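You operate a simulated robot arm through the tools that you are given. There is no shell and no other tool. Be economical: measure what you need, move in short steps, check, and stop when the job is done.

Carry out the task below with a simulated robot arm. There is one attempt and no reset: what you move stays moved.

JOB
Put the socket from the top of the white shelf on top of the sensors box. Then put the green fuse from the red tool cabinet top on the middle shelf of the low bookcase. Then fetch the timing kit box and set it in the red drip tray. Do these in the order given. Set down upright: timing kit box.

It is judged by the outcome, as a careful person would: the job done as asked, and still so three seconds after it is handed in. It fails if anything else is knocked over, pushed out of place, dropped, spilled or broken.

ROBOT AND FRAMES
A 6-joint arm with a two-finger gripper on a trunk, on a base that drives. Base frame: it is fixed to the floor where the robot stands at the start and does not move with it; the origin is under the middle of the robot, x ahead of it, y to its left, z up. Lengths are in mm, angles in rad, forces in N, time in s.
Its first joint turns from -2.897 to 2.897 rad. Places, roughly: green fuse [-1500, 5000, 1000]; middle shelf of the low bookcase [-700, 5100, 400]; red drip tray [-7000, -750, 250]; timing kit box [-7500, 2500, 250]. Payload 2.45 kg.
The TCP is the grasp point between the finger pads, 20 mm short of the fingertips. In the tool frame z runs along the fingers and y along their closing line. Largest opening 140 mm; the body of the gripper starts 168 mm behind the TCP.
Orientation is that of the tool frame in the base frame, as a unit quaternion [x, y, z, w]. With the fingers straight down and closing along the base's y, the tool's x points along the base's -x, its y along +y and its z along -z.

CONTROLS
- The arm moves only by the tool move_arm. Its arguments are lists of equal length, an entry for each row: "claw": the closure in counts, from 0 (fully open) to 255 (shut); "dp": the shift along the tool's x, y, z in mm, a list of three; "turn": the turn, a rotation vector about the tool's x, y, z in rad, a list of three. In form: {"claw": [claw, ...], "dp": [[x, y, z], ...], "turn": [[wx, wy, wz], ...]}. A call has 1 to 10 rows; each row shifts and turns the commanded pose from where the row before left it, along the tool's axes as they then stand. Rows are played at 5 a second. More than 50 mm and 0.15 rad between two rows, or a gripper value outside its range, and nothing of the call is played. A pose out of reach is approached as far as the arm can. The call stops where the force on the tool passes 40 N (or 10 N more than at its start, if that is more) or the arm is blocked; 0.2 s more then pass. Each finger travels about 45 mm/s and halts on what it meets, pressing with about 44 N; the grip force reading is that of the motor and also rises with nothing between the fingers. The clock runs only during rows and for 0.2 s after the last one: add rows that do not move to give the fingers time. The reply holds the time, the measured pose of the TCP, the force on the tool along the base axes, the opening and the grip force, in the units named above and with some noise, with the torque about the TCP (base axes, N m) and any sound that the robot's microphone picked up.
- Cameras (640 x 400 px; columns grow to the right, rows downward): "scene" is now at [-98, 175.5, 1161]; the picture's right is [-0.00, -1.00, 0.00], its down [-0.16, 0.00, -0.99] and it looks along [0.99, -0.00, -0.16] (base axes); focal length 296 px, centre (320, 200). "wrist" rides on the gripper at [78, 11, -209] in the tool frame; the picture's right is [-0.14, 0.99, 0.00], its down [-0.92, -0.13, -0.37] and it looks along [-0.37, -0.05, 0.93] (tool axes); focal length 280 px, centre (320, 200). There is no depth. A picture from a camera that has moved, and an enlarged one, comes with that camera's place and axes in the base frame and with its lens.
- grab_frame(camera): a new picture of that camera. It takes no simulated time.
- roll_base(legs): drives the robot by 1 to 6 legs, each [ahead, left, turn to the left] in mm, mm and rad, along the robot's own axes; the way and the turn of a leg run together, so that a leg with both is an arc; at most 1500 mm and 3.142 rad a leg. The arm and the cameras ride along, it lands a little off, and it stops where it bumps. It gives what a move gives.
- pan_tilt(pan, tilt): turns the head with the scene camera to pan (to the left, within 2.496 rad either way) and tilt (down, from -0.506 to 1.204), counted from straight ahead of the robot. It gives what a move gives.
- close_up(camera, box): a new picture of the part [left, top, right, bottom] of that camera's present view, enlarged. It takes no simulated time.
- finish_job(): hands the job in; it is judged then, once.

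Work in short steps. Places have to be worked out from the pictures, the camera data and where the tool is seen: move nearer, look again, correct. Check each grasp and each placing, and mend what went wrong. You have 165 turns and 108 pictures in all, those below and enlarged ones among them. Open the gripper and draw the arm clear of the work before you hand the job in, unless the task says otherwise; then end with one line.

The tools are called after "Emit:" as name(argument=value, ...) on one line, values as JSON. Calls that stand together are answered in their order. move_arm: Moves the arm, as the interface text tells. Its arguments: {"type":"object","properties":{"claw":{"type":"array","items":{"type":"number"}},"dp":{"type":"array","items":{"type":"array","items":{"type":"number"}}},"turn":{"type":"array","items":{"type":"array","items":{"type":"number"}}}},"required":["claw","dp","turn"]} The other tools are called the same way: roll_base (legs) drives the base; pan_tilt (pan, tilt) turns the head that bears the scene camera; grab_frame (camera) takes a picture; close_up (camera, box) takes an enlarged picture of a part of a camera's view; finish_job () hands the job in.

At the start:

```text
time_s: 0.0
position: [429.7, 63.6, 1147.0]
ee_rot: [-0.001, 1.0, 0.001, 0.0]
force: [-0.3, -0.6, 0.3]
ft_torque: [0.0, 0.03, -0.01]
opening: 140.0
finger_force: 0.0
robot x, y, heading: [0.7, -3.1, -0.002]
head pan, tilt: [-0.003, 0.166]
```

scene: 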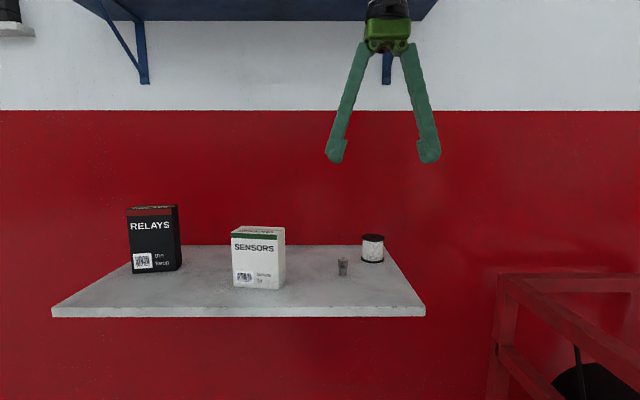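
wrist: 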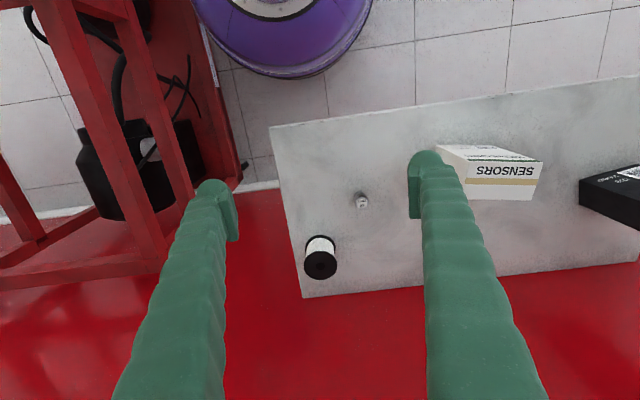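

I'll look closer at the shelf ahead and identify the socket.

Emit:
close_up(camera="scene", box=[220, 210, 420, 335])

Emit:
close_up(camera="wrist", box=[260, 120, 580, 320])

```text
3.20 times, centred on (320, 272) of scene
camera zoom: at [-98.0, 175.5, 1161.0], right [0.0, -1.0, 0.0], down [-0.16, 0.0, -0.99], along [0.99, 0.0, -0.16], focal length 948 px, centre (320, -32)
```

zoom: 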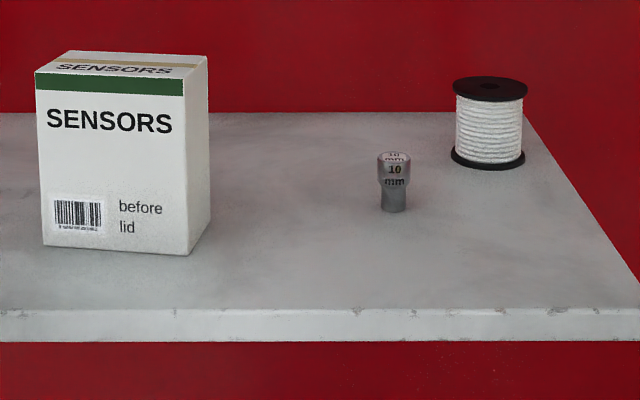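

```text
2.00 times, centred on (420, 220) of wrist
camera zoom: at [352.1, 75.6, 1356.0], right [0.14, 0.99, 0.0], down [0.92, -0.13, 0.37], along [0.37, -0.05, -0.93], focal length 561 px, centre (120, 160)
```

zoom: 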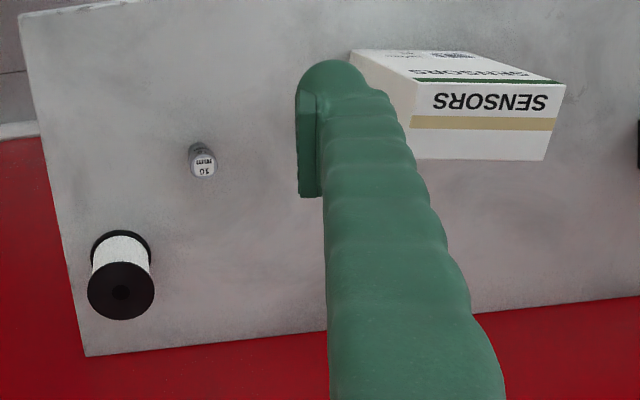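

Socket about (541,122), shelf top z≈882, sensors box top z≈998 near (515,306). Before backing up for reach, I look around.

Emit:
pan_tilt(pan=1.3, tilt=0.3)

Emit:
grab_frame(camera="scene")

Emit:
pan_tilt(pan=2.49, tilt=0.3)

Emit:
grab_frame(camera="scene")

Emit:
pan_tilt(pan=-2.49, tilt=0.3)

Emit:
grab_frame(camera="scene")

```text
time_s: 1.5
position: [429.5, 63.8, 1147.5]
ee_rot: [0.0, 1.0, 0.001, 0.0]
force: [0.6, -0.1, -0.3]
ft_torque: [0.0, 0.02, 0.01]
opening: 139.9
finger_force: 0.1
robot x, y, heading: [-0.1, 1.9, -0.004]
head pan, tilt: [1.3, 0.3]
```

```text
103 pictures are left
camera scene: at [-165.8, 265.8, 1148.4], right [0.96, -0.27, 0.0], down [-0.08, -0.28, -0.96], along [0.26, 0.92, -0.3], focal length 296 px, centre (320, 200)
```

scene: 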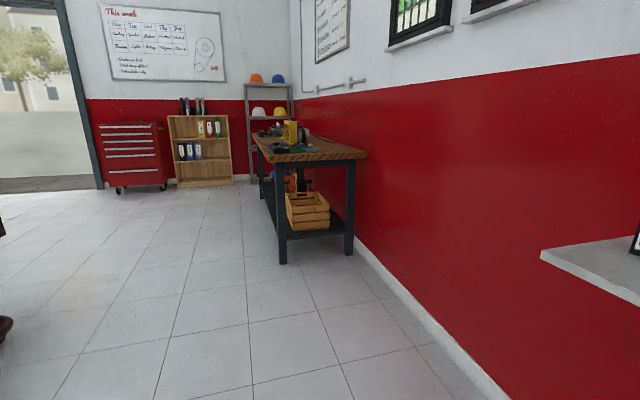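

```text
time_s: 2.9
position: [430.0, 62.7, 1147.3]
ee_rot: [0.0, 1.0, 0.0, 0.0]
force: [0.1, 0.5, 1.0]
ft_torque: [0.0, 0.02, 0.0]
opening: 140.0
finger_force: 0.0
robot x, y, heading: [1.0, -1.8, -0.004]
head pan, tilt: [2.491, 0.3]
```

```text
102 pictures are left
camera scene: at [-265.1, 232.5, 1148.4], right [0.61, 0.8, 0.0], down [0.24, -0.18, -0.96], along [-0.76, 0.58, -0.3], focal length 296 px, centre (320, 200)
```

scene: 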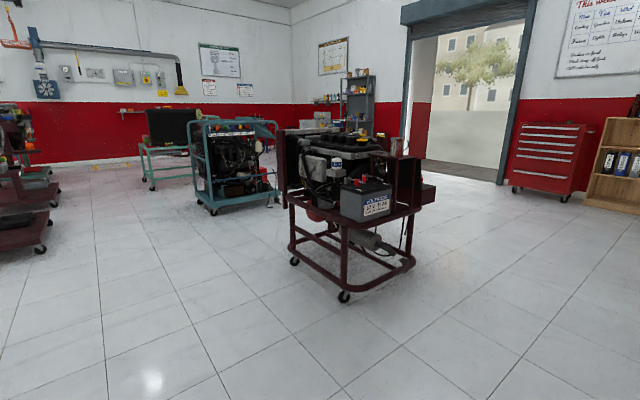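

```text
time_s: 6.8
position: [429.5, 64.1, 1147.4]
ee_rot: [0.0, 1.0, 0.0, -0.001]
force: [-0.1, -0.3, -0.3]
ft_torque: [0.02, 0.02, -0.01]
opening: 140.1
finger_force: 0.0
robot x, y, heading: [3.0, 2.6, 0.006]
head pan, tilt: [-2.491, 0.3]
```

```text
101 pictures are left
camera scene: at [-265.1, 119.2, 1148.4], right [-0.61, 0.8, 0.0], down [0.24, 0.18, -0.96], along [-0.76, -0.58, -0.3], focal length 296 px, centre (320, 200)
```

scene: 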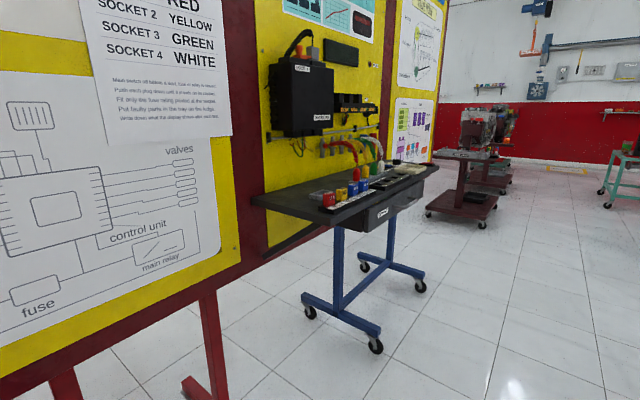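

Straight behind is clear; the display board's foot is near (-670,-880). I back up 290 mm and look down at the shelf again.

Emit:
roll_base(legs=[[-290, 0, 0]])

Emit:
pan_tilt(pan=0, tilt=0.25)

Emit:
grab_frame(camera="scene")

```text
time_s: 8.8
position: [140.4, 61.8, 1147.2]
ee_rot: [0.002, 1.0, 0.0, 0.0]
force: [0.7, -0.1, 1.1]
ft_torque: [-0.01, 0.0, 0.01]
opening: 139.9
finger_force: 0.1
robot x, y, heading: [-286.8, 0.0, -0.005]
head pan, tilt: [-2.491, 0.3]
```

```text
time_s: 11.0
position: [141.1, 61.9, 1147.3]
ee_rot: [0.002, 1.0, -0.001, 0.0]
force: [-0.2, 0.1, -0.9]
ft_torque: [0.0, -0.01, -0.01]
opening: 140.1
finger_force: 0.0
robot x, y, heading: [-290.2, -2.2, -0.004]
head pan, tilt: [0.0, 0.25]
```

```text
100 pictures are left
camera scene: at [-385.9, 176.7, 1153.2], right [0.0, -1.0, 0.0], down [-0.25, 0.0, -0.97], along [0.97, 0.0, -0.25], focal length 296 px, centre (320, 200)
```

scene: 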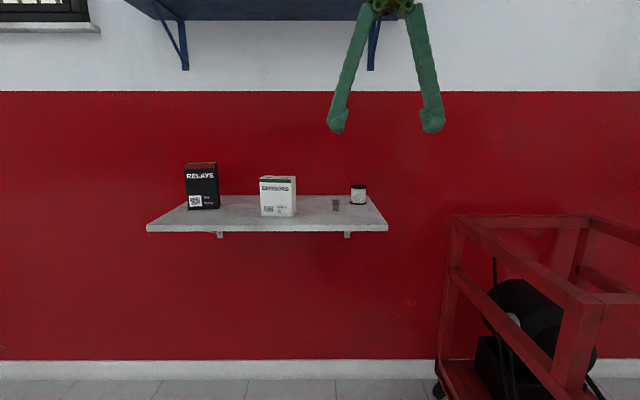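

Now I move the TCP above the socket, staying high (z≈1147), then check.

Emit:
move_arm(claw=[100, 100, 100, 100, 100, 100, 100, 100], dp=[[-49, 7, 0], [-49, 7, 0], [-49, 7, 0], [-49, 7, 0], [-49, 7, 0], [-49, 7, 0], [-49, 8, 0], [-49, 8, 0]], turn=[[0, 0, 0], [0, 0, 0], [0, 0, 0], [0, 0, 0], [0, 0, 0], [0, 0, 0], [0, 0, 0], [0, 0, 0]])

Emit:
grab_frame(camera="wrist")

Emit:
grab_frame(camera="scene")

```text
time_s: 12.8
position: [513.9, 118.4, 1146.6]
ee_rot: [0.0, 1.0, 0.004, 0.002]
force: [0.0, 0.0, 1.8]
ft_torque: [0.09, -0.09, 0.0]
opening: 84.8
finger_force: 0.1
robot x, y, heading: [-304.7, 5.3, 0.004]
head pan, tilt: [0.0, 0.25]
```

```text
99 pictures are left
camera wrist: at [435.0, 129.5, 1354.5], right [0.14, 0.99, 0.01], down [0.92, -0.13, 0.37], along [0.37, -0.04, -0.93], focal length 280 px, centre (320, 200)
```

wrist: 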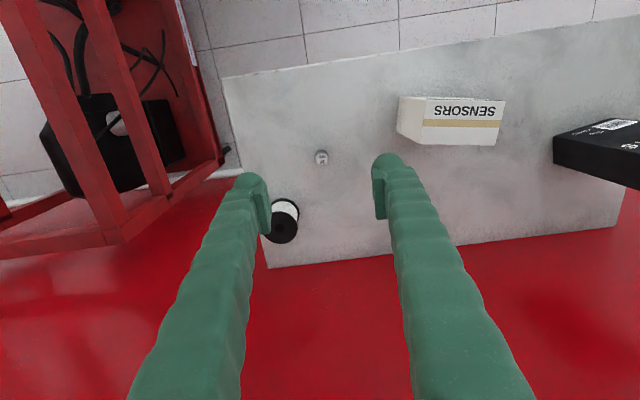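

```text
98 pictures are left
camera scene: at [-407.2, 172.1, 1153.9], right [0.01, -1.0, -0.01], down [-0.24, 0.0, -0.97], along [0.97, 0.01, -0.24], focal length 296 px, centre (320, 200)
```

scene: 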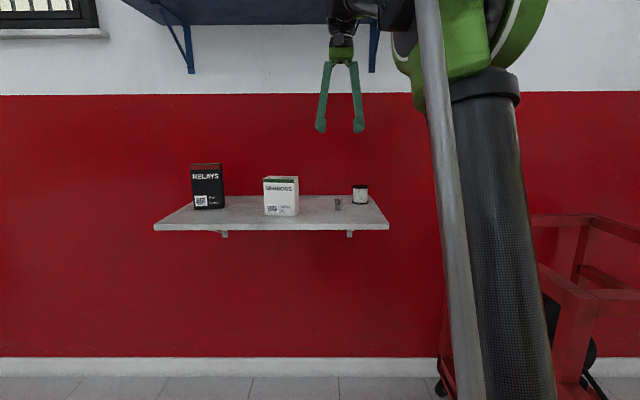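

The ray agrees: socket at ≈(538,121). Descend to z≈1000 above it and check.

Emit:
move_arm(claw=[100, 100, 100, 100, 100], dp=[[-12, 1, 35], [-12, 1, 35], [0, 0, 35], [0, 0, 40], [0, 0, 0]], turn=[[0, 0, 0], [0, 0, 0], [0, 0, 0], [0, 0, 0], [0, 0, 0]])

Emit:
grab_frame(camera="wrist")

```text
time_s: 14.0
position: [557.3, 121.4, 1002.5]
ee_rot: [0.002, 1.0, 0.0, 0.0]
force: [0.3, 0.5, -1.0]
ft_torque: [0.03, -0.01, 0.03]
opening: 85.1
finger_force: 0.0
robot x, y, heading: [-293.7, 0.9, -0.004]
head pan, tilt: [0.0, 0.25]
```

```text
97 pictures are left
camera wrist: at [479.6, 133.0, 1210.4], right [0.14, 0.99, 0.0], down [0.92, -0.13, 0.37], along [0.36, -0.05, -0.93], focal length 280 px, centre (320, 200)
```

wrist: 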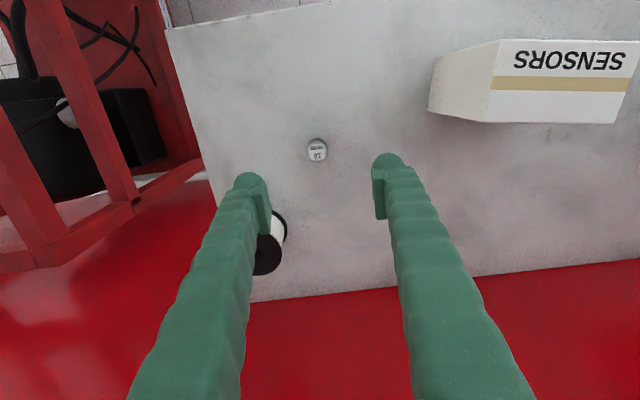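

Socket at (539,122). I shift back 18 mm and descend to z≈940, then to 908.

Emit:
move_arm(claw=[100, 100, 100, 100, 100], dp=[[18, 0, 0], [0, 0, 30], [0, 0, 20], [0, 0, 0], [0, 0, 0]], turn=[[0, 0, 0], [0, 0, 0], [0, 0, 0], [0, 0, 0], [0, 0, 0]])

Emit:
grab_frame(camera="wrist")

```text
time_s: 15.2
position: [539.9, 121.1, 953.9]
ee_rot: [0.001, 1.0, 0.0, 0.0]
force: [-0.4, -0.2, 0.2]
ft_torque: [0.01, -0.04, 0.02]
opening: 85.1
finger_force: 0.0
robot x, y, heading: [-287.4, 4.8, -0.007]
head pan, tilt: [0.0, 0.25]
```

```text
96 pictures are left
camera wrist: at [461.7, 133.2, 1160.9], right [0.14, 0.99, 0.0], down [0.92, -0.13, 0.37], along [0.36, -0.05, -0.93], focal length 280 px, centre (320, 200)
```

wrist: 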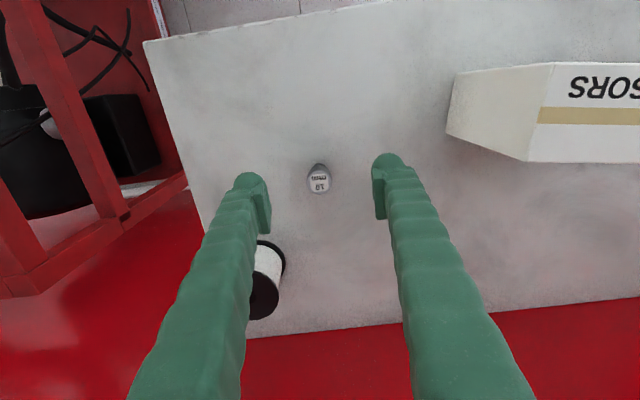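

Aligned. Descend to z≈908 and close.

Emit:
move_arm(claw=[100, 100, 100, 255, 255, 255, 255, 255], dp=[[0, 0, 25], [0, 0, 21], [0, 0, 0], [0, 0, 0], [0, 0, 0], [0, 0, 0], [0, 0, 0], [0, 0, 0]], turn=[[0, 0, 0], [0, 0, 0], [0, 0, 0], [0, 0, 0], [0, 0, 0], [0, 0, 0], [0, 0, 0], [0, 0, 0]])

Emit:
grab_frame(camera="wrist")

```text
time_s: 17.0
position: [539.0, 119.5, 907.1]
ee_rot: [0.001, 1.0, 0.0, 0.0]
force: [0.5, 0.1, -0.1]
ft_torque: [-0.02, -0.01, 0.02]
opening: 18.7
finger_force: 31.2
robot x, y, heading: [-291.4, 0.6, -0.002]
head pan, tilt: [0.0, 0.25]
```

```text
95 pictures are left
camera wrist: at [461.8, 133.2, 1114.9], right [0.14, 0.99, 0.0], down [0.92, -0.13, 0.37], along [0.36, -0.05, -0.93], focal length 280 px, centre (320, 200)
```

wrist: 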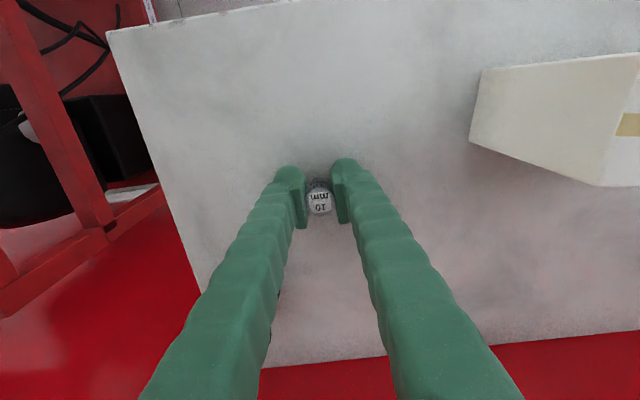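

Gripped at 18.7 mm. Lift about 170 mm, check the hold, and view the box.

Emit:
move_arm(claw=[255, 255, 255, 255, 255, 255], dp=[[0, 0, -20], [0, 0, -40], [0, 0, -40], [0, 0, -40], [0, 0, -40], [0, 0, 0]], turn=[[0, 0, 0], [0, 0, 0], [0, 0, 0], [0, 0, 0], [0, 0, 0], [0, 0, 0]])

Emit:
grab_frame(camera="wrist")

Emit:
close_up(camera="scene", box=[240, 130, 400, 230])

```text
time_s: 18.4
position: [539.3, 120.9, 1088.2]
ee_rot: [0.002, 1.0, 0.0, 0.0]
force: [-0.8, -0.1, -0.3]
ft_torque: [0.01, 0.01, 0.01]
opening: 18.5
finger_force: 43.2
robot x, y, heading: [-291.5, 1.1, -0.006]
head pan, tilt: [0.0, 0.25]
```

```text
94 pictures are left
camera wrist: at [461.8, 133.5, 1295.2], right [0.14, 0.99, 0.0], down [0.92, -0.13, 0.37], along [0.36, -0.05, -0.93], focal length 280 px, centre (320, 200)
```

wrist: 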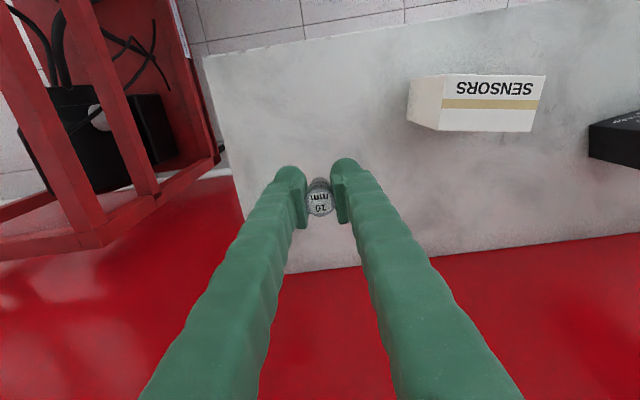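

```text
4.00 times, centred on (320, 180) of scene
camera zoom: at [-385.7, 176.8, 1153.2], right [0.0, -1.0, 0.0], down [-0.25, 0.0, -0.97], along [0.97, 0.0, -0.25], focal length 1185 px, centre (320, 280)
```

zoom: 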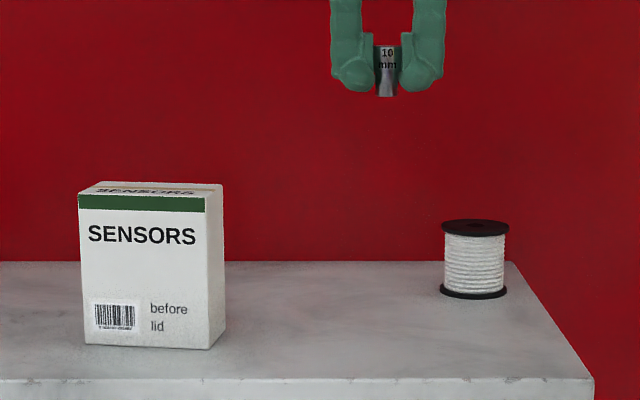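

Held. Box top centre ≈(501,303), z≈996. Move over it and descend partway.

Emit:
move_arm(claw=[255, 255, 255, 255, 255, 255, 255, 255], dp=[[10, 45, 0], [10, 45, 0], [10, 46, 0], [8, 46, 0], [0, 0, 0], [0, 0, 20], [0, 0, 20], [0, 0, 0]], turn=[[0, 0, 0], [0, 0, 0], [0, 0, 0], [0, 0, 0], [0, 0, 0], [0, 0, 0], [0, 0, 0], [0, 0, 0]])

Emit:
grab_frame(camera="wrist")

Emit:
close_up(camera="scene", box=[200, 130, 360, 230])

```text
time_s: 20.2
position: [501.0, 305.4, 1046.4]
ee_rot: [0.001, 1.0, 0.0, 0.0]
force: [-0.3, -0.4, -0.5]
ft_torque: [0.03, 0.05, 0.0]
opening: 18.3
finger_force: 44.2
robot x, y, heading: [-288.2, 1.5, -0.002]
head pan, tilt: [0.0, 0.25]
```

```text
92 pictures are left
camera wrist: at [424.3, 316.4, 1255.1], right [0.14, 0.99, 0.0], down [0.92, -0.13, 0.37], along [0.36, -0.05, -0.93], focal length 280 px, centre (320, 200)
```

wrist: 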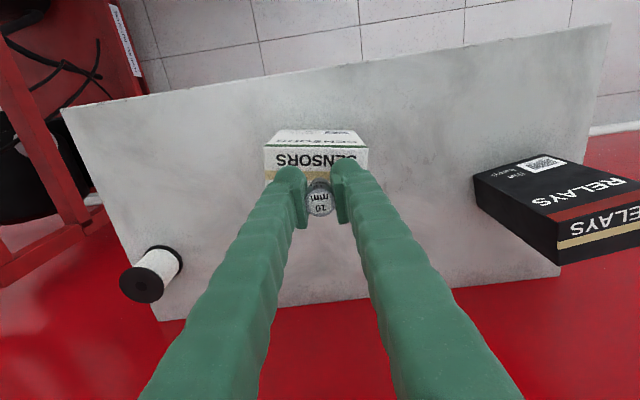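

```text
4.00 times, centred on (280, 180) of scene
camera zoom: at [-385.7, 176.9, 1153.2], right [0.0, -1.0, 0.0], down [-0.25, 0.0, -0.97], along [0.97, 0.0, -0.25], focal length 1185 px, centre (480, 280)
```

zoom: 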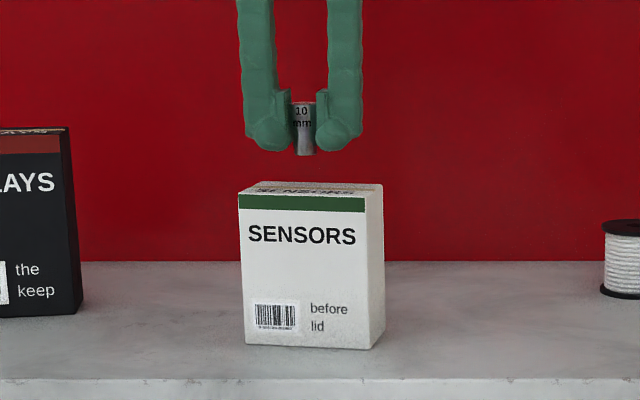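

Well centred; socket bottom ≈1021, box top ≈996. Lower 20, then in 2 mm steps watching force.

Emit:
move_arm(claw=[255, 255, 255, 255], dp=[[0, 0, 12], [0, 0, 8], [0, 0, 2], [0, 0, 0]], turn=[[0, 0, 0], [0, 0, 0], [0, 0, 0], [0, 0, 0]])

Emit:
close_up(camera="scene", box=[250, 150, 310, 188])

```text
time_s: 21.2
position: [500.8, 302.7, 1023.6]
ee_rot: [0.001, 1.0, 0.0, 0.0]
force: [-0.2, 0.6, 0.2]
ft_torque: [-0.02, 0.01, -0.03]
opening: 18.3
finger_force: 43.7
robot x, y, heading: [-284.6, 0.1, -0.001]
head pan, tilt: [0.0, 0.25]
```

```text
10.53 times, centred on (280, 169) of scene
camera zoom: at [-385.7, 176.8, 1153.2], right [0.0, -1.0, 0.0], down [-0.25, 0.0, -0.97], along [0.97, 0.0, -0.25], focal length 3118 px, centre (741, 526)
```

zoom: 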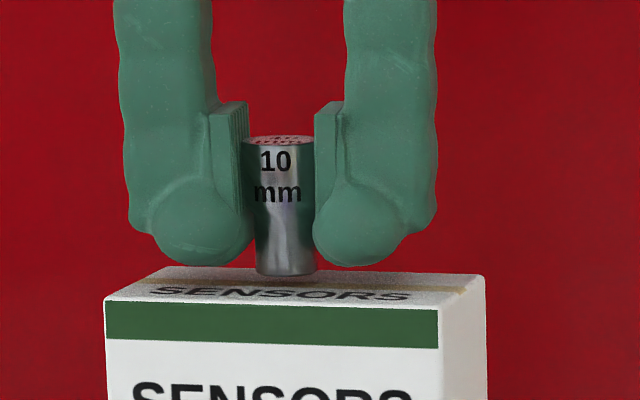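

Looks within a few mm of the surface; continue in 1 mm steps.

Emit:
move_arm(claw=[255, 255, 255], dp=[[0, 0, 1], [0, 0, 1], [0, 0, 0]], turn=[[0, 0, 0], [0, 0, 0], [0, 0, 0]])

Emit:
move_arm(claw=[255, 255], dp=[[0, 0, 1], [0, 0, 0]], turn=[[0, 0, 0], [0, 0, 0]])

```text
time_s: 22.0
position: [502.1, 303.2, 1021.7]
ee_rot: [0.002, 1.0, 0.0, -0.001]
force: [0.0, -0.1, -1.0]
ft_torque: [-0.03, 0.02, -0.02]
opening: 18.3
finger_force: 43.6
robot x, y, heading: [-289.6, 2.1, -0.003]
head pan, tilt: [0.0, 0.25]
```

```text
time_s: 22.6
position: [501.3, 303.4, 1021.1]
ee_rot: [0.002, 1.0, 0.0, 0.0]
force: [0.2, -0.6, -0.4]
ft_torque: [0.01, -0.01, 0.01]
opening: 18.6
finger_force: 43.5
robot x, y, heading: [-290.8, -2.1, -0.004]
head pan, tilt: [0.0, 0.25]
```

No contact yet; two more single steps.

Emit:
move_arm(claw=[255, 255], dp=[[0, 0, 1], [0, 0, 0]], turn=[[0, 0, 0], [0, 0, 0]])

Emit:
move_arm(claw=[255, 255], dp=[[0, 0, 1], [0, 0, 0]], turn=[[0, 0, 0], [0, 0, 0]])

Emit:
close_up(camera="scene", box=[250, 150, 310, 188])

```text
time_s: 23.2
position: [501.5, 303.8, 1020.6]
ee_rot: [0.001, 1.0, 0.001, 0.0]
force: [3.4, 1.5, 10.2]
ft_torque: [0.0, -0.1, -0.01]
opening: 18.4
finger_force: 43.4
robot x, y, heading: [-288.5, 2.8, -0.006]
head pan, tilt: [0.0, 0.25]
```

```text
time_s: 23.8
position: [499.8, 303.2, 1020.6]
ee_rot: [0.002, 1.0, 0.0, 0.001]
force: [4.7, 1.6, 24.7]
ft_torque: [-0.02, -0.15, 0.02]
opening: 18.4
finger_force: 42.9
robot x, y, heading: [-292.7, 0.7, -0.006]
head pan, tilt: [0.0, 0.25]
```

```text
10.53 times, centred on (280, 169) of scene
camera zoom: at [-386.3, 176.6, 1153.2], right [0.0, -1.0, 0.0], down [-0.25, 0.0, -0.97], along [0.97, 0.0, -0.25], focal length 3118 px, centre (741, 526)
```

zoom: 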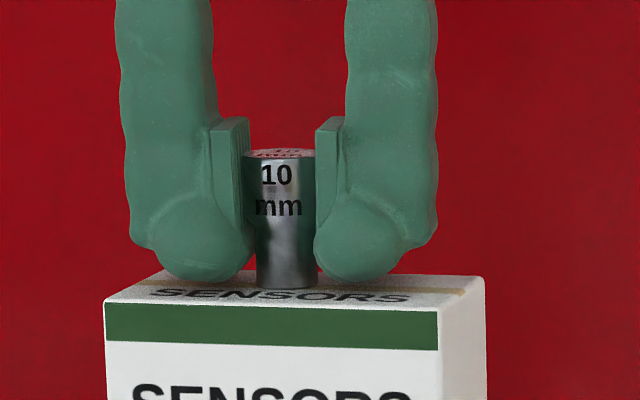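

Contact made. Back off 1 mm to relieve the force, then open slowly.

Emit:
move_arm(claw=[255, 240, 215, 200, 190, 180, 180], dp=[[0, 0, -1], [0, 0, 0], [0, 0, 0], [0, 0, 0], [0, 0, 0], [0, 0, 0], [0, 0, 0]], turn=[[0, 0, 0], [0, 0, 0], [0, 0, 0], [0, 0, 0], [0, 0, 0], [0, 0, 0], [0, 0, 0]])

Emit:
close_up(camera="scene", box=[250, 150, 310, 188])

```text
time_s: 25.4
position: [502.0, 303.6, 1020.8]
ee_rot: [0.001, 1.0, -0.001, 0.0]
force: [0.6, 0.5, -0.4]
ft_torque: [-0.03, 0.0, 0.0]
opening: 41.2
finger_force: 0.0
robot x, y, heading: [-286.9, -0.6, -0.004]
head pan, tilt: [0.0, 0.25]
```

```text
10.53 times, centred on (280, 169) of scene
camera zoom: at [-385.7, 176.8, 1153.2], right [0.0, -1.0, 0.0], down [-0.25, 0.0, -0.97], along [0.97, 0.0, -0.25], focal length 3118 px, centre (741, 526)
```

zoom: 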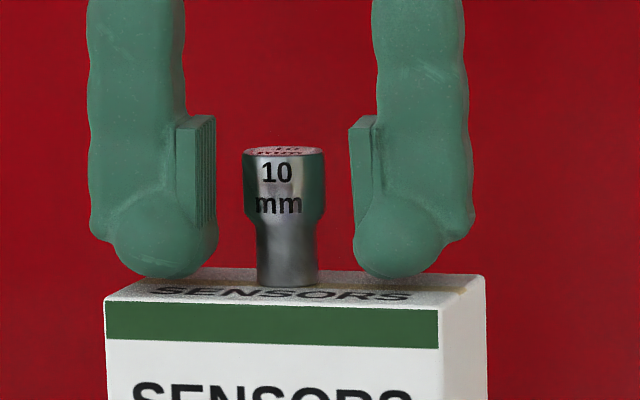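

Socket stands on the box. Rise straight up, then retract toward the robot.

Emit:
move_arm(claw=[180, 180, 180, 180, 180, 180, 180, 180, 180, 180], dp=[[0, 0, -30], [0, 0, -40], [0, 0, -45], [30, -30, -15], [40, -30, 0], [40, -30, 0], [40, -30, 0], [40, -30, 0], [40, -30, 0], [40, -30, 0]], turn=[[0, 0, 0], [0, 0, 0], [0, 0, 0], [0, 0, 0], [0, 0, 0], [0, 0, 0], [0, 0, 0], [0, 0, 0], [0, 0, 0], [0, 0, 0]])

Emit:
move_arm(claw=[180, 180, 180, 180], dp=[[45, -10, 0], [40, -10, 0], [0, 0, 0], [0, 0, 0]], turn=[[0, 0, 0], [0, 0, 0], [0, 0, 0], [0, 0, 0]])

Emit:
grab_frame(camera="scene")

```text
time_s: 27.6
position: [231.1, 92.8, 1151.1]
ee_rot: [0.003, 1.0, 0.0, 0.0]
force: [0.8, 0.4, 0.5]
ft_torque: [-0.03, 0.07, -0.01]
opening: 41.1
finger_force: 0.1
robot x, y, heading: [-288.0, -0.0, -0.004]
head pan, tilt: [0.0, 0.25]
```

```text
time_s: 28.6
position: [145.7, 73.1, 1150.6]
ee_rot: [0.002, 1.0, 0.0, -0.001]
force: [-0.1, 0.5, 0.1]
ft_torque: [-0.03, 0.0, 0.0]
opening: 41.4
finger_force: 0.1
robot x, y, heading: [-287.3, 0.5, -0.008]
head pan, tilt: [0.0, 0.25]
```

```text
87 pictures are left
camera scene: at [-385.9, 176.7, 1153.2], right [0.0, -1.0, 0.0], down [-0.25, 0.0, -0.97], along [0.97, 0.0, -0.25], focal length 296 px, centre (320, 200)
```

scene: 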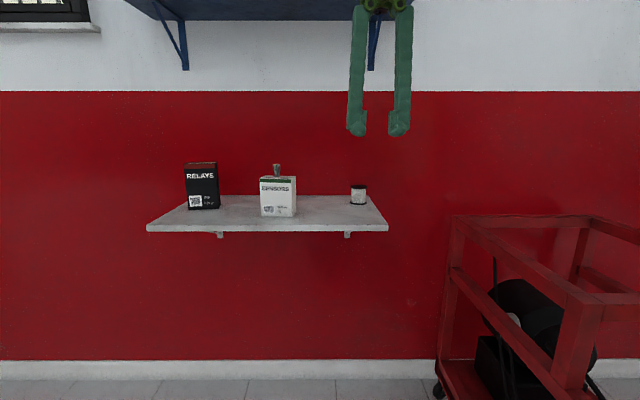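

Task one done. Now turn left and drive down the corridor (x≈-590) between the engine stand and workbench toward the cabinet.

Emit:
roll_base(legs=[[0, 0, 1.571], [700, 200, 0], [1400, 0, 0]])

Emit:
pan_tilt(pan=0.4, tilt=0.25)

Emit:
grab_frame(camera="scene")

```text
time_s: 42.9
position: [-514.2, 2527.5, 1150.9]
ee_rot: [-0.7, 0.714, -0.001, 0.001]
force: [-0.6, 0.7, 0.5]
ft_torque: [-0.01, -0.05, 0.02]
opening: 41.3
finger_force: 0.0
robot x, y, heading: [-447.6, 2090.9, 1.55]
head pan, tilt: [0.0, 0.25]
```

```text
time_s: 43.8
position: [-512.5, 2527.7, 1150.2]
ee_rot: [-0.7, 0.714, 0.001, 0.0]
force: [-0.5, 0.1, 0.0]
ft_torque: [0.0, -0.01, 0.01]
opening: 40.9
finger_force: 0.0
robot x, y, heading: [-446.8, 2089.6, 1.551]
head pan, tilt: [0.4, 0.25]
```

```text
86 pictures are left
camera scene: at [-662.2, 1993.2, 1153.2], right [0.93, 0.37, 0.0], down [0.09, -0.23, -0.97], along [-0.36, 0.9, -0.25], focal length 296 px, centre (320, 200)
```

scene: 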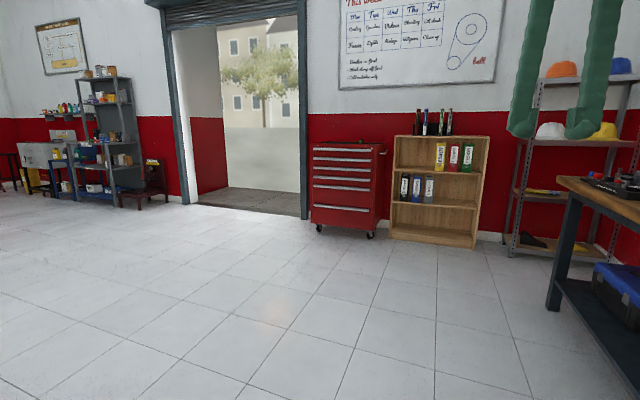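

Cabinet front at y≈4920, top z≈930; bookcase x≈-1060..-260, middle shelf z≈400 with free room at the right. Zoom on both.

Emit:
close_up(camera="scene", box=[300, 100, 500, 225])

```text
3.20 times, centred on (400, 162) of scene
camera zoom: at [-662.2, 1993.2, 1153.2], right [0.93, 0.37, 0.0], down [0.09, -0.23, -0.97], along [-0.36, 0.9, -0.25], focal length 948 px, centre (64, 320)
```

zoom: 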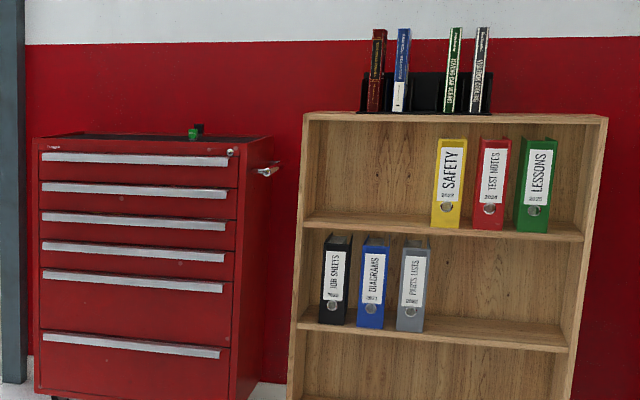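

Green fuse is near (-1430,~5030). Drive to about (-1430, 4170) facing +y.

Emit:
roll_base(legs=[[800, 0, 0.02], [1200, 950, 0]])

Emit:
pan_tilt(pan=0, tilt=0.35)

Emit:
grab_frame(camera="scene")

Emit:
grab_frame(camera="wrist")

```text
refused: leg 2 is longer than a leg can be; nothing moved
```

```text
time_s: 44.7
position: [-514.6, 2527.2, 1151.0]
ee_rot: [-0.7, 0.714, 0.0, 0.0]
force: [0.1, 0.1, 0.2]
ft_torque: [-0.02, 0.0, -0.02]
opening: 41.2
finger_force: 0.0
robot x, y, heading: [-443.9, 2088.6, 1.548]
head pan, tilt: [0.0, 0.351]
```

```text
84 pictures are left
camera scene: at [-625.8, 1999.5, 1143.7], right [1.0, -0.02, 0.0], down [-0.01, -0.34, -0.94], along [0.02, 0.94, -0.34], focal length 296 px, centre (320, 200)
```

scene: 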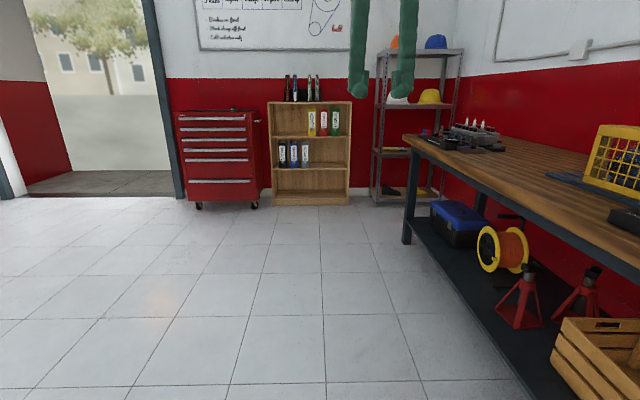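

```text
83 pictures are left
camera wrist: at [-525.7, 2450.9, 1358.9], right [-0.99, 0.16, 0.0], down [0.15, 0.92, 0.37], along [0.06, 0.36, -0.93], focal length 280 px, centre (320, 200)
```

wrist: 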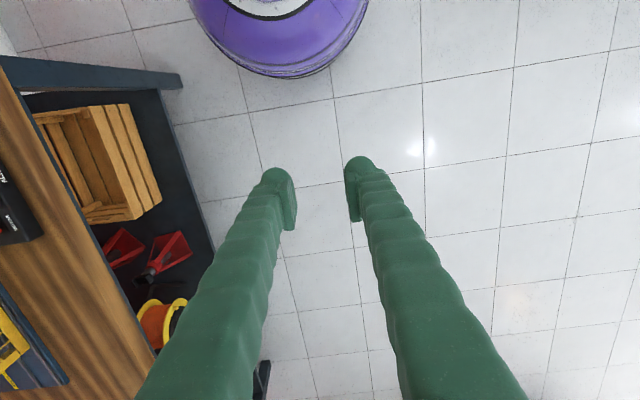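

Split the drive into shorter legs.

Emit:
roll_base(legs=[[900, 0, 0.02], [550, 480, 0], [550, 480, 0]])

Emit:
grab_frame(camera="scene")

Emit:
grab_frame(camera="wrist")

```text
time_s: 56.5
position: [-1458.6, 4531.3, 1150.5]
ee_rot: [-0.704, 0.71, 0.0, 0.0]
force: [0.1, -0.2, 0.1]
ft_torque: [-0.01, 0.01, 0.0]
opening: 41.4
finger_force: 0.1
robot x, y, heading: [-1388.4, 4098.8, 1.562]
head pan, tilt: [0.0, 0.351]
```

```text
82 pictures are left
camera scene: at [-1563.8, 4002.5, 1143.7], right [1.0, -0.01, 0.0], down [0.0, -0.34, -0.94], along [0.01, 0.94, -0.34], focal length 296 px, centre (320, 200)
```

scene: 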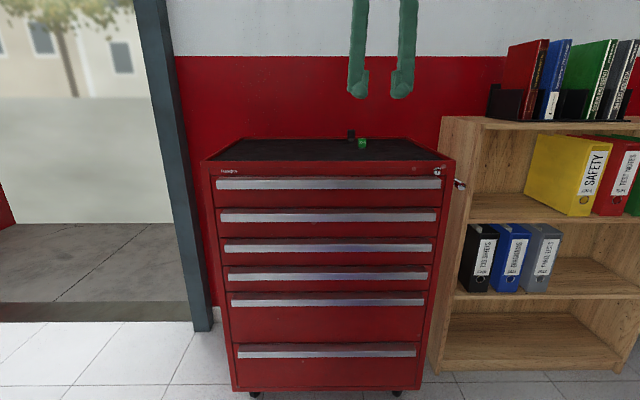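

```text
81 pictures are left
camera wrist: at [-1469.3, 4455.1, 1358.9], right [-0.99, 0.15, 0.0], down [0.14, 0.92, 0.37], along [0.05, 0.36, -0.93], focal length 280 px, centre (320, 200)
```

wrist: 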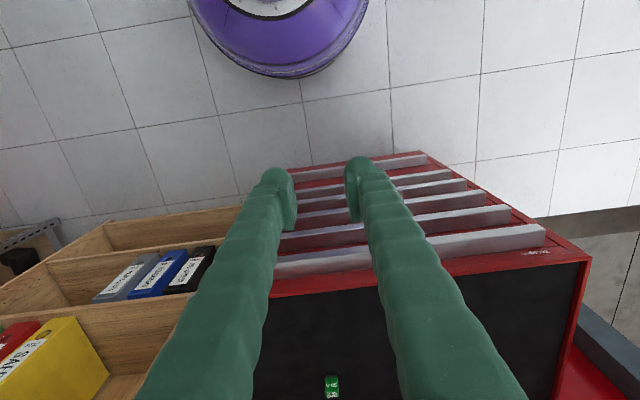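

Fuse visible in both views; zoom for triangulation.

Emit:
close_up(camera="scene", box=[320, 115, 400, 165])

Emit:
close_up(camera="wrist", box=[272, 340, 368, 400])

```text
8.00 times, centred on (360, 140) of scene
camera zoom: at [-1563.8, 4002.5, 1143.7], right [1.0, -0.01, 0.0], down [0.0, -0.34, -0.94], along [0.01, 0.94, -0.34], focal length 2369 px, centre (0, 680)
```

zoom: 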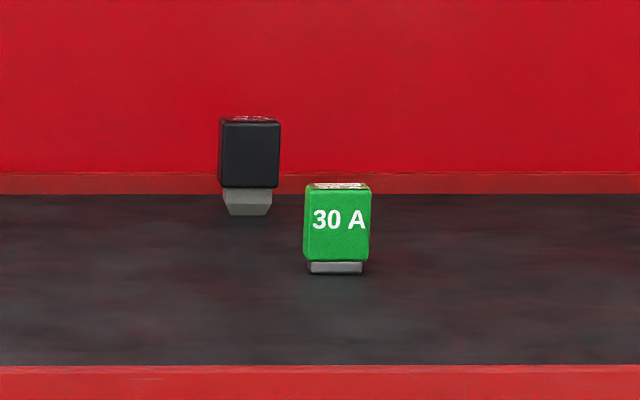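

```text
6.67 times, centred on (320, 370) of wrist
camera zoom: at [-1469.3, 4455.1, 1358.9], right [-0.99, 0.15, 0.0], down [0.14, 0.92, 0.37], along [0.05, 0.36, -0.93], focal length 1869 px, centre (320, -933)
```

zoom: 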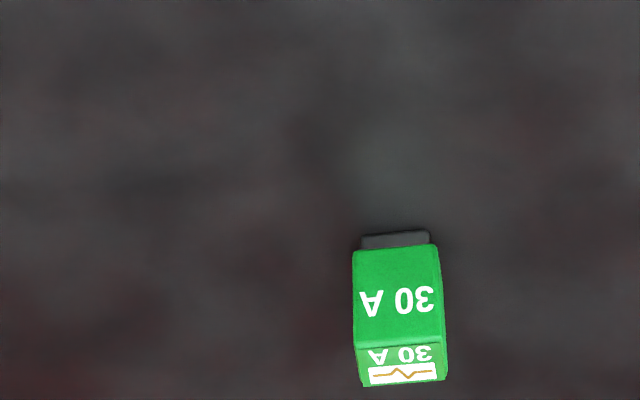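

Fuse ≈27 wide (x), 16 deep, centre (-1414,4990), base z≈969, top 1001. For the bookcase I'll need a tilted tool, so I'll grasp it at 45° pitch; first extend forward high, then pitch.

Emit:
move_arm(claw=[128, 128, 128, 128, 128, 128, 128], dp=[[-45, -7, 0], [-45, -7, 0], [-45, -7, 0], [-45, -7, 0], [-45, -7, 0], [-45, -7, 0], [0, 0, 0]], turn=[[0, 0, 0], [0, 0, 0], [0, 0, 0], [0, 0, 0], [0, 0, 0], [0, 0, 0], [0, 0, 0]])

Emit:
move_arm(claw=[128, 128, 128, 128, 128, 128, 128], dp=[[0, 0, 0], [0, 0, 0], [0, 0, 0], [0, 0, 0], [0, 0, 0], [0, 0, 0], [0, 0, 0]], turn=[[0, -0.131, 0], [0, -0.131, 0], [0, -0.131, 0], [0, -0.131, 0], [0, -0.131, 0], [0, -0.131, 0], [0, 0, 0]])

Emit:
grab_frame(camera="wrist")

Emit:
grab_frame(camera="scene")

```text
time_s: 58.1
position: [-1414.3, 4802.0, 1151.0]
ee_rot: [-0.704, 0.71, -0.001, 0.0]
force: [-1.4, -0.6, -0.1]
ft_torque: [0.05, -0.01, 0.02]
opening: 69.8
finger_force: 0.0
robot x, y, heading: [-1385.2, 4096.5, 1.564]
head pan, tilt: [0.0, 0.351]
```

```text
time_s: 59.8
position: [-1414.2, 4800.7, 1150.1]
ee_rot: [-0.65, 0.656, 0.271, 0.273]
force: [-0.2, -0.2, 0.5]
ft_torque: [-0.01, 0.02, -0.03]
opening: 70.0
finger_force: 0.0
robot x, y, heading: [-1386.3, 4094.4, 1.562]
head pan, tilt: [0.0, 0.351]
```

```text
78 pictures are left
camera wrist: at [-1426.2, 4599.8, 1242.3], right [-0.99, 0.11, 0.1], down [0.13, 0.39, 0.91], along [0.06, 0.92, -0.4], focal length 280 px, centre (320, 200)
```

wrist: 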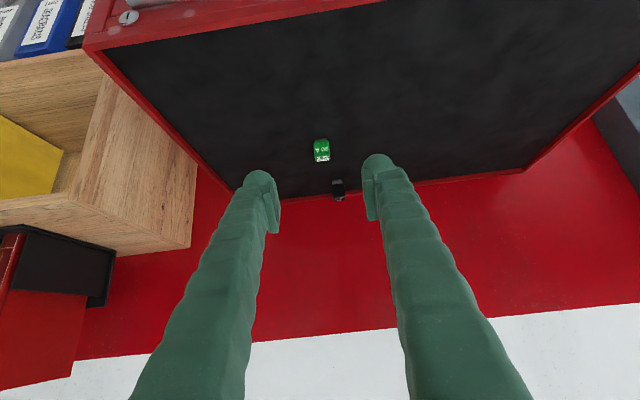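

```text
77 pictures are left
camera scene: at [-1563.8, 4002.6, 1143.7], right [1.0, -0.01, 0.0], down [0.0, -0.34, -0.94], along [0.01, 0.94, -0.34], focal length 296 px, centre (320, 200)
```

scene: 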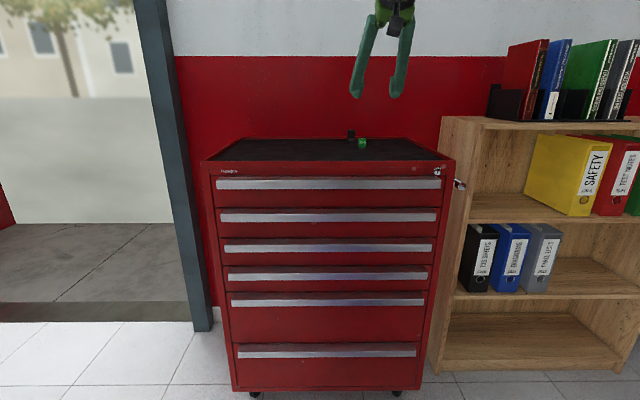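

Approach along the tool axis: 180 mm of ~243.

Emit:
move_arm(claw=[128, 128, 128, 128, 128, 128], dp=[[-24, 0, 0], [0, 0, 45], [0, 0, 45], [0, 0, 45], [0, 0, 45], [0, 0, 0]], turn=[[0, 0, 0], [0, 0, 0], [0, 0, 0], [0, 0, 0], [0, 0, 0], [0, 0, 0]])

Emit:
grab_frame(camera="wrist")

Emit:
close_up(camera="scene", box=[280, 80, 440, 180])

```text
time_s: 61.1
position: [-1413.0, 4946.0, 1039.7]
ee_rot: [-0.65, 0.656, 0.27, 0.272]
force: [-0.4, -0.2, 0.0]
ft_torque: [0.05, -0.02, 0.0]
opening: 70.0
finger_force: 0.0
robot x, y, heading: [-1387.8, 4095.6, 1.565]
head pan, tilt: [0.0, 0.351]
```

```text
76 pictures are left
camera wrist: at [-1426.3, 4744.3, 1131.3], right [-0.99, 0.11, 0.1], down [0.13, 0.39, 0.91], along [0.06, 0.92, -0.4], focal length 280 px, centre (320, 200)
```

wrist: 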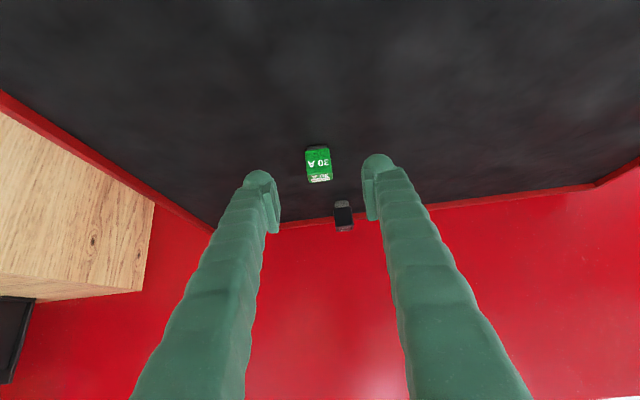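

```text
4.00 times, centred on (360, 130) of scene
camera zoom: at [-1563.8, 4002.5, 1143.7], right [1.0, -0.01, 0.0], down [0.0, -0.34, -0.94], along [0.01, 0.94, -0.34], focal length 1185 px, centre (160, 480)
```

zoom: 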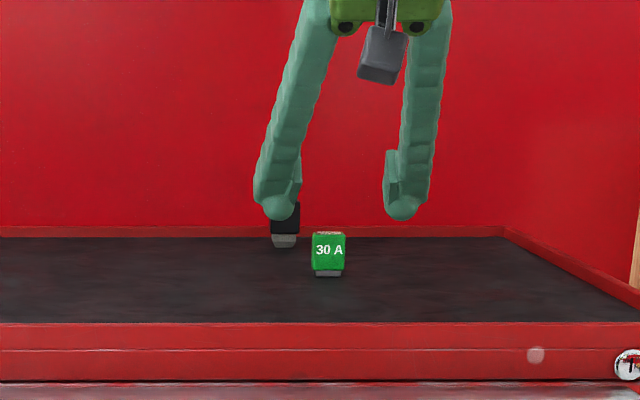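

Consistent with estimate. Advance 60 mm in slowing steps.

Emit:
move_arm(claw=[128, 128, 128, 128, 128], dp=[[0, 0, 25], [0, 0, 20], [0, 0, 10], [0, 0, 5], [0, 0, 0]], turn=[[0, 0, 0], [0, 0, 0], [0, 0, 0], [0, 0, 0], [0, 0, 0]])

Emit:
close_up(camera="scene", box=[320, 115, 400, 165])

Emit:
close_up(camera="wrist", box=[220, 120, 420, 245])

```text
time_s: 62.4
position: [-1412.2, 4988.8, 997.2]
ee_rot: [-0.65, 0.656, 0.27, 0.272]
force: [0.4, 0.1, -0.2]
ft_torque: [-0.02, 0.02, 0.02]
opening: 69.6
finger_force: 0.1
robot x, y, heading: [-1385.4, 4098.5, 1.562]
head pan, tilt: [0.0, 0.351]
```

```text
8.00 times, centred on (360, 140) of scene
camera zoom: at [-1563.8, 4002.6, 1143.7], right [1.0, -0.01, 0.0], down [0.0, -0.34, -0.94], along [0.01, 0.94, -0.34], focal length 2369 px, centre (0, 680)
```

zoom: 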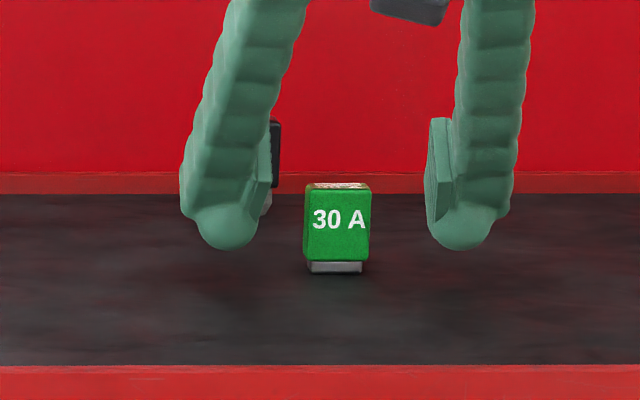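

```text
3.20 times, centred on (320, 182) of wrist
camera zoom: at [-1424.4, 4786.5, 1089.4], right [-0.99, 0.11, 0.1], down [0.13, 0.39, 0.91], along [0.06, 0.92, -0.4], focal length 897 px, centre (320, 256)
```

zoom: 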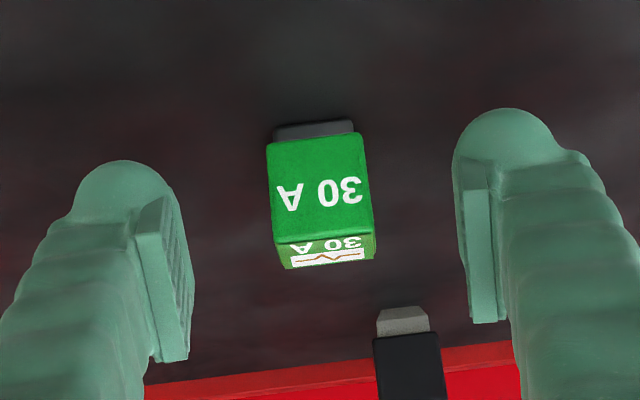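

Room for ~10 mm more. Lower 7 mm and forward slightly, shift 2 mm left, then close.

Emit:
move_arm(claw=[128, 128, 128, 190, 255, 255, 255, 255, 255], dp=[[2, 2, 4], [2, 0, 4], [0, 0, 0], [0, 0, 0], [0, 0, 0], [0, 0, 0], [0, 0, 0], [0, 0, 0], [0, 0, 0]], turn=[[0, 0, 0], [0, 0, 0], [0, 0, 0], [0, 0, 0], [0, 0, 0], [0, 0, 0], [0, 0, 0], [0, 0, 0], [0, 0, 0]])

Emit:
close_up(camera="scene", box=[320, 115, 400, 165])

Emit:
close_up(camera="wrist", box=[220, 120, 420, 245])

```text
time_s: 64.3
position: [-1415.2, 4989.8, 988.9]
ee_rot: [-0.65, 0.656, 0.27, 0.273]
force: [0.6, 0.4, -1.0]
ft_torque: [0.02, -0.02, -0.03]
opening: 23.1
finger_force: 44.4
robot x, y, heading: [-1388.6, 4097.1, 1.558]
head pan, tilt: [0.0, 0.351]
```

```text
8.00 times, centred on (360, 140) of scene
camera zoom: at [-1563.8, 4002.6, 1143.7], right [1.0, -0.01, 0.0], down [0.0, -0.34, -0.94], along [0.01, 0.94, -0.34], focal length 2369 px, centre (0, 680)
```

zoom: 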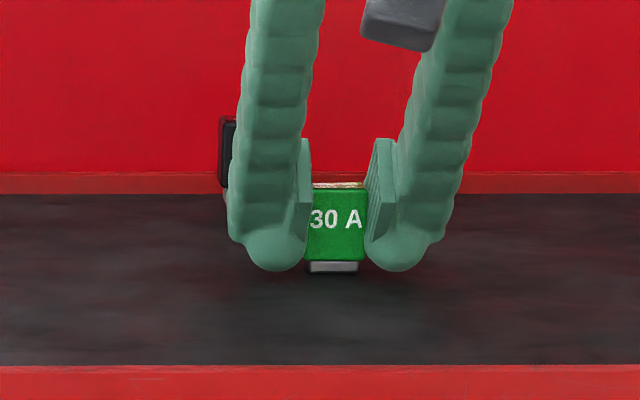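

```text
3.20 times, centred on (320, 182) of wrist
camera zoom: at [-1426.6, 4789.4, 1081.1], right [-0.99, 0.11, 0.1], down [0.13, 0.39, 0.91], along [0.06, 0.92, -0.4], focal length 897 px, centre (320, 256)
```

zoom: 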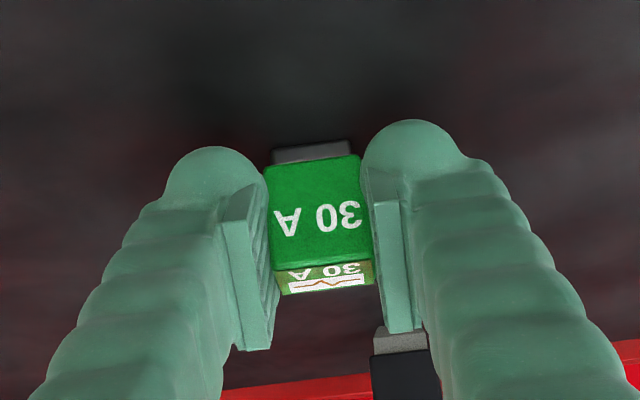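

Gripped at 23 mm. Lift straight up ~150 mm and check.

Emit:
move_arm(claw=[255, 255, 255, 255, 255, 255], dp=[[-7, 0, -7], [-21, 0, -21], [-28, 0, -28], [-28, 0, -28], [-21, 0, -21], [0, 0, 0]], turn=[[0, 0, 0], [0, 0, 0], [0, 0, 0], [0, 0, 0], [0, 0, 0], [0, 0, 0]])

Emit:
grab_frame(camera="scene")

```text
time_s: 65.8
position: [-1414.9, 4991.0, 1139.0]
ee_rot: [-0.65, 0.656, 0.27, 0.273]
force: [0.5, 0.0, -0.1]
ft_torque: [-0.01, -0.01, 0.02]
opening: 22.9
finger_force: 44.0
robot x, y, heading: [-1383.8, 4096.2, 1.559]
head pan, tilt: [0.0, 0.351]
```

```text
70 pictures are left
camera scene: at [-1563.8, 4002.6, 1143.7], right [1.0, -0.01, 0.0], down [0.0, -0.34, -0.94], along [0.01, 0.94, -0.34], focal length 296 px, centre (320, 200)
```

scene: 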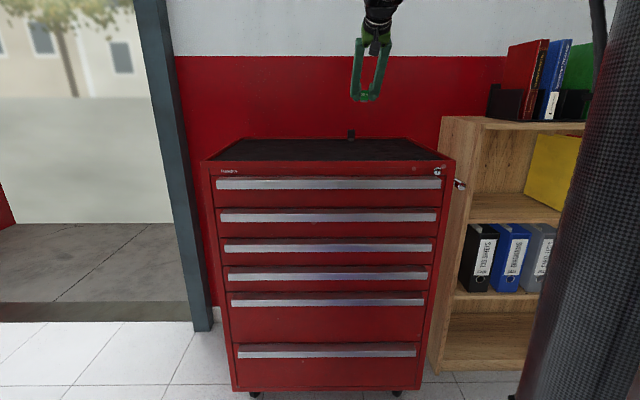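

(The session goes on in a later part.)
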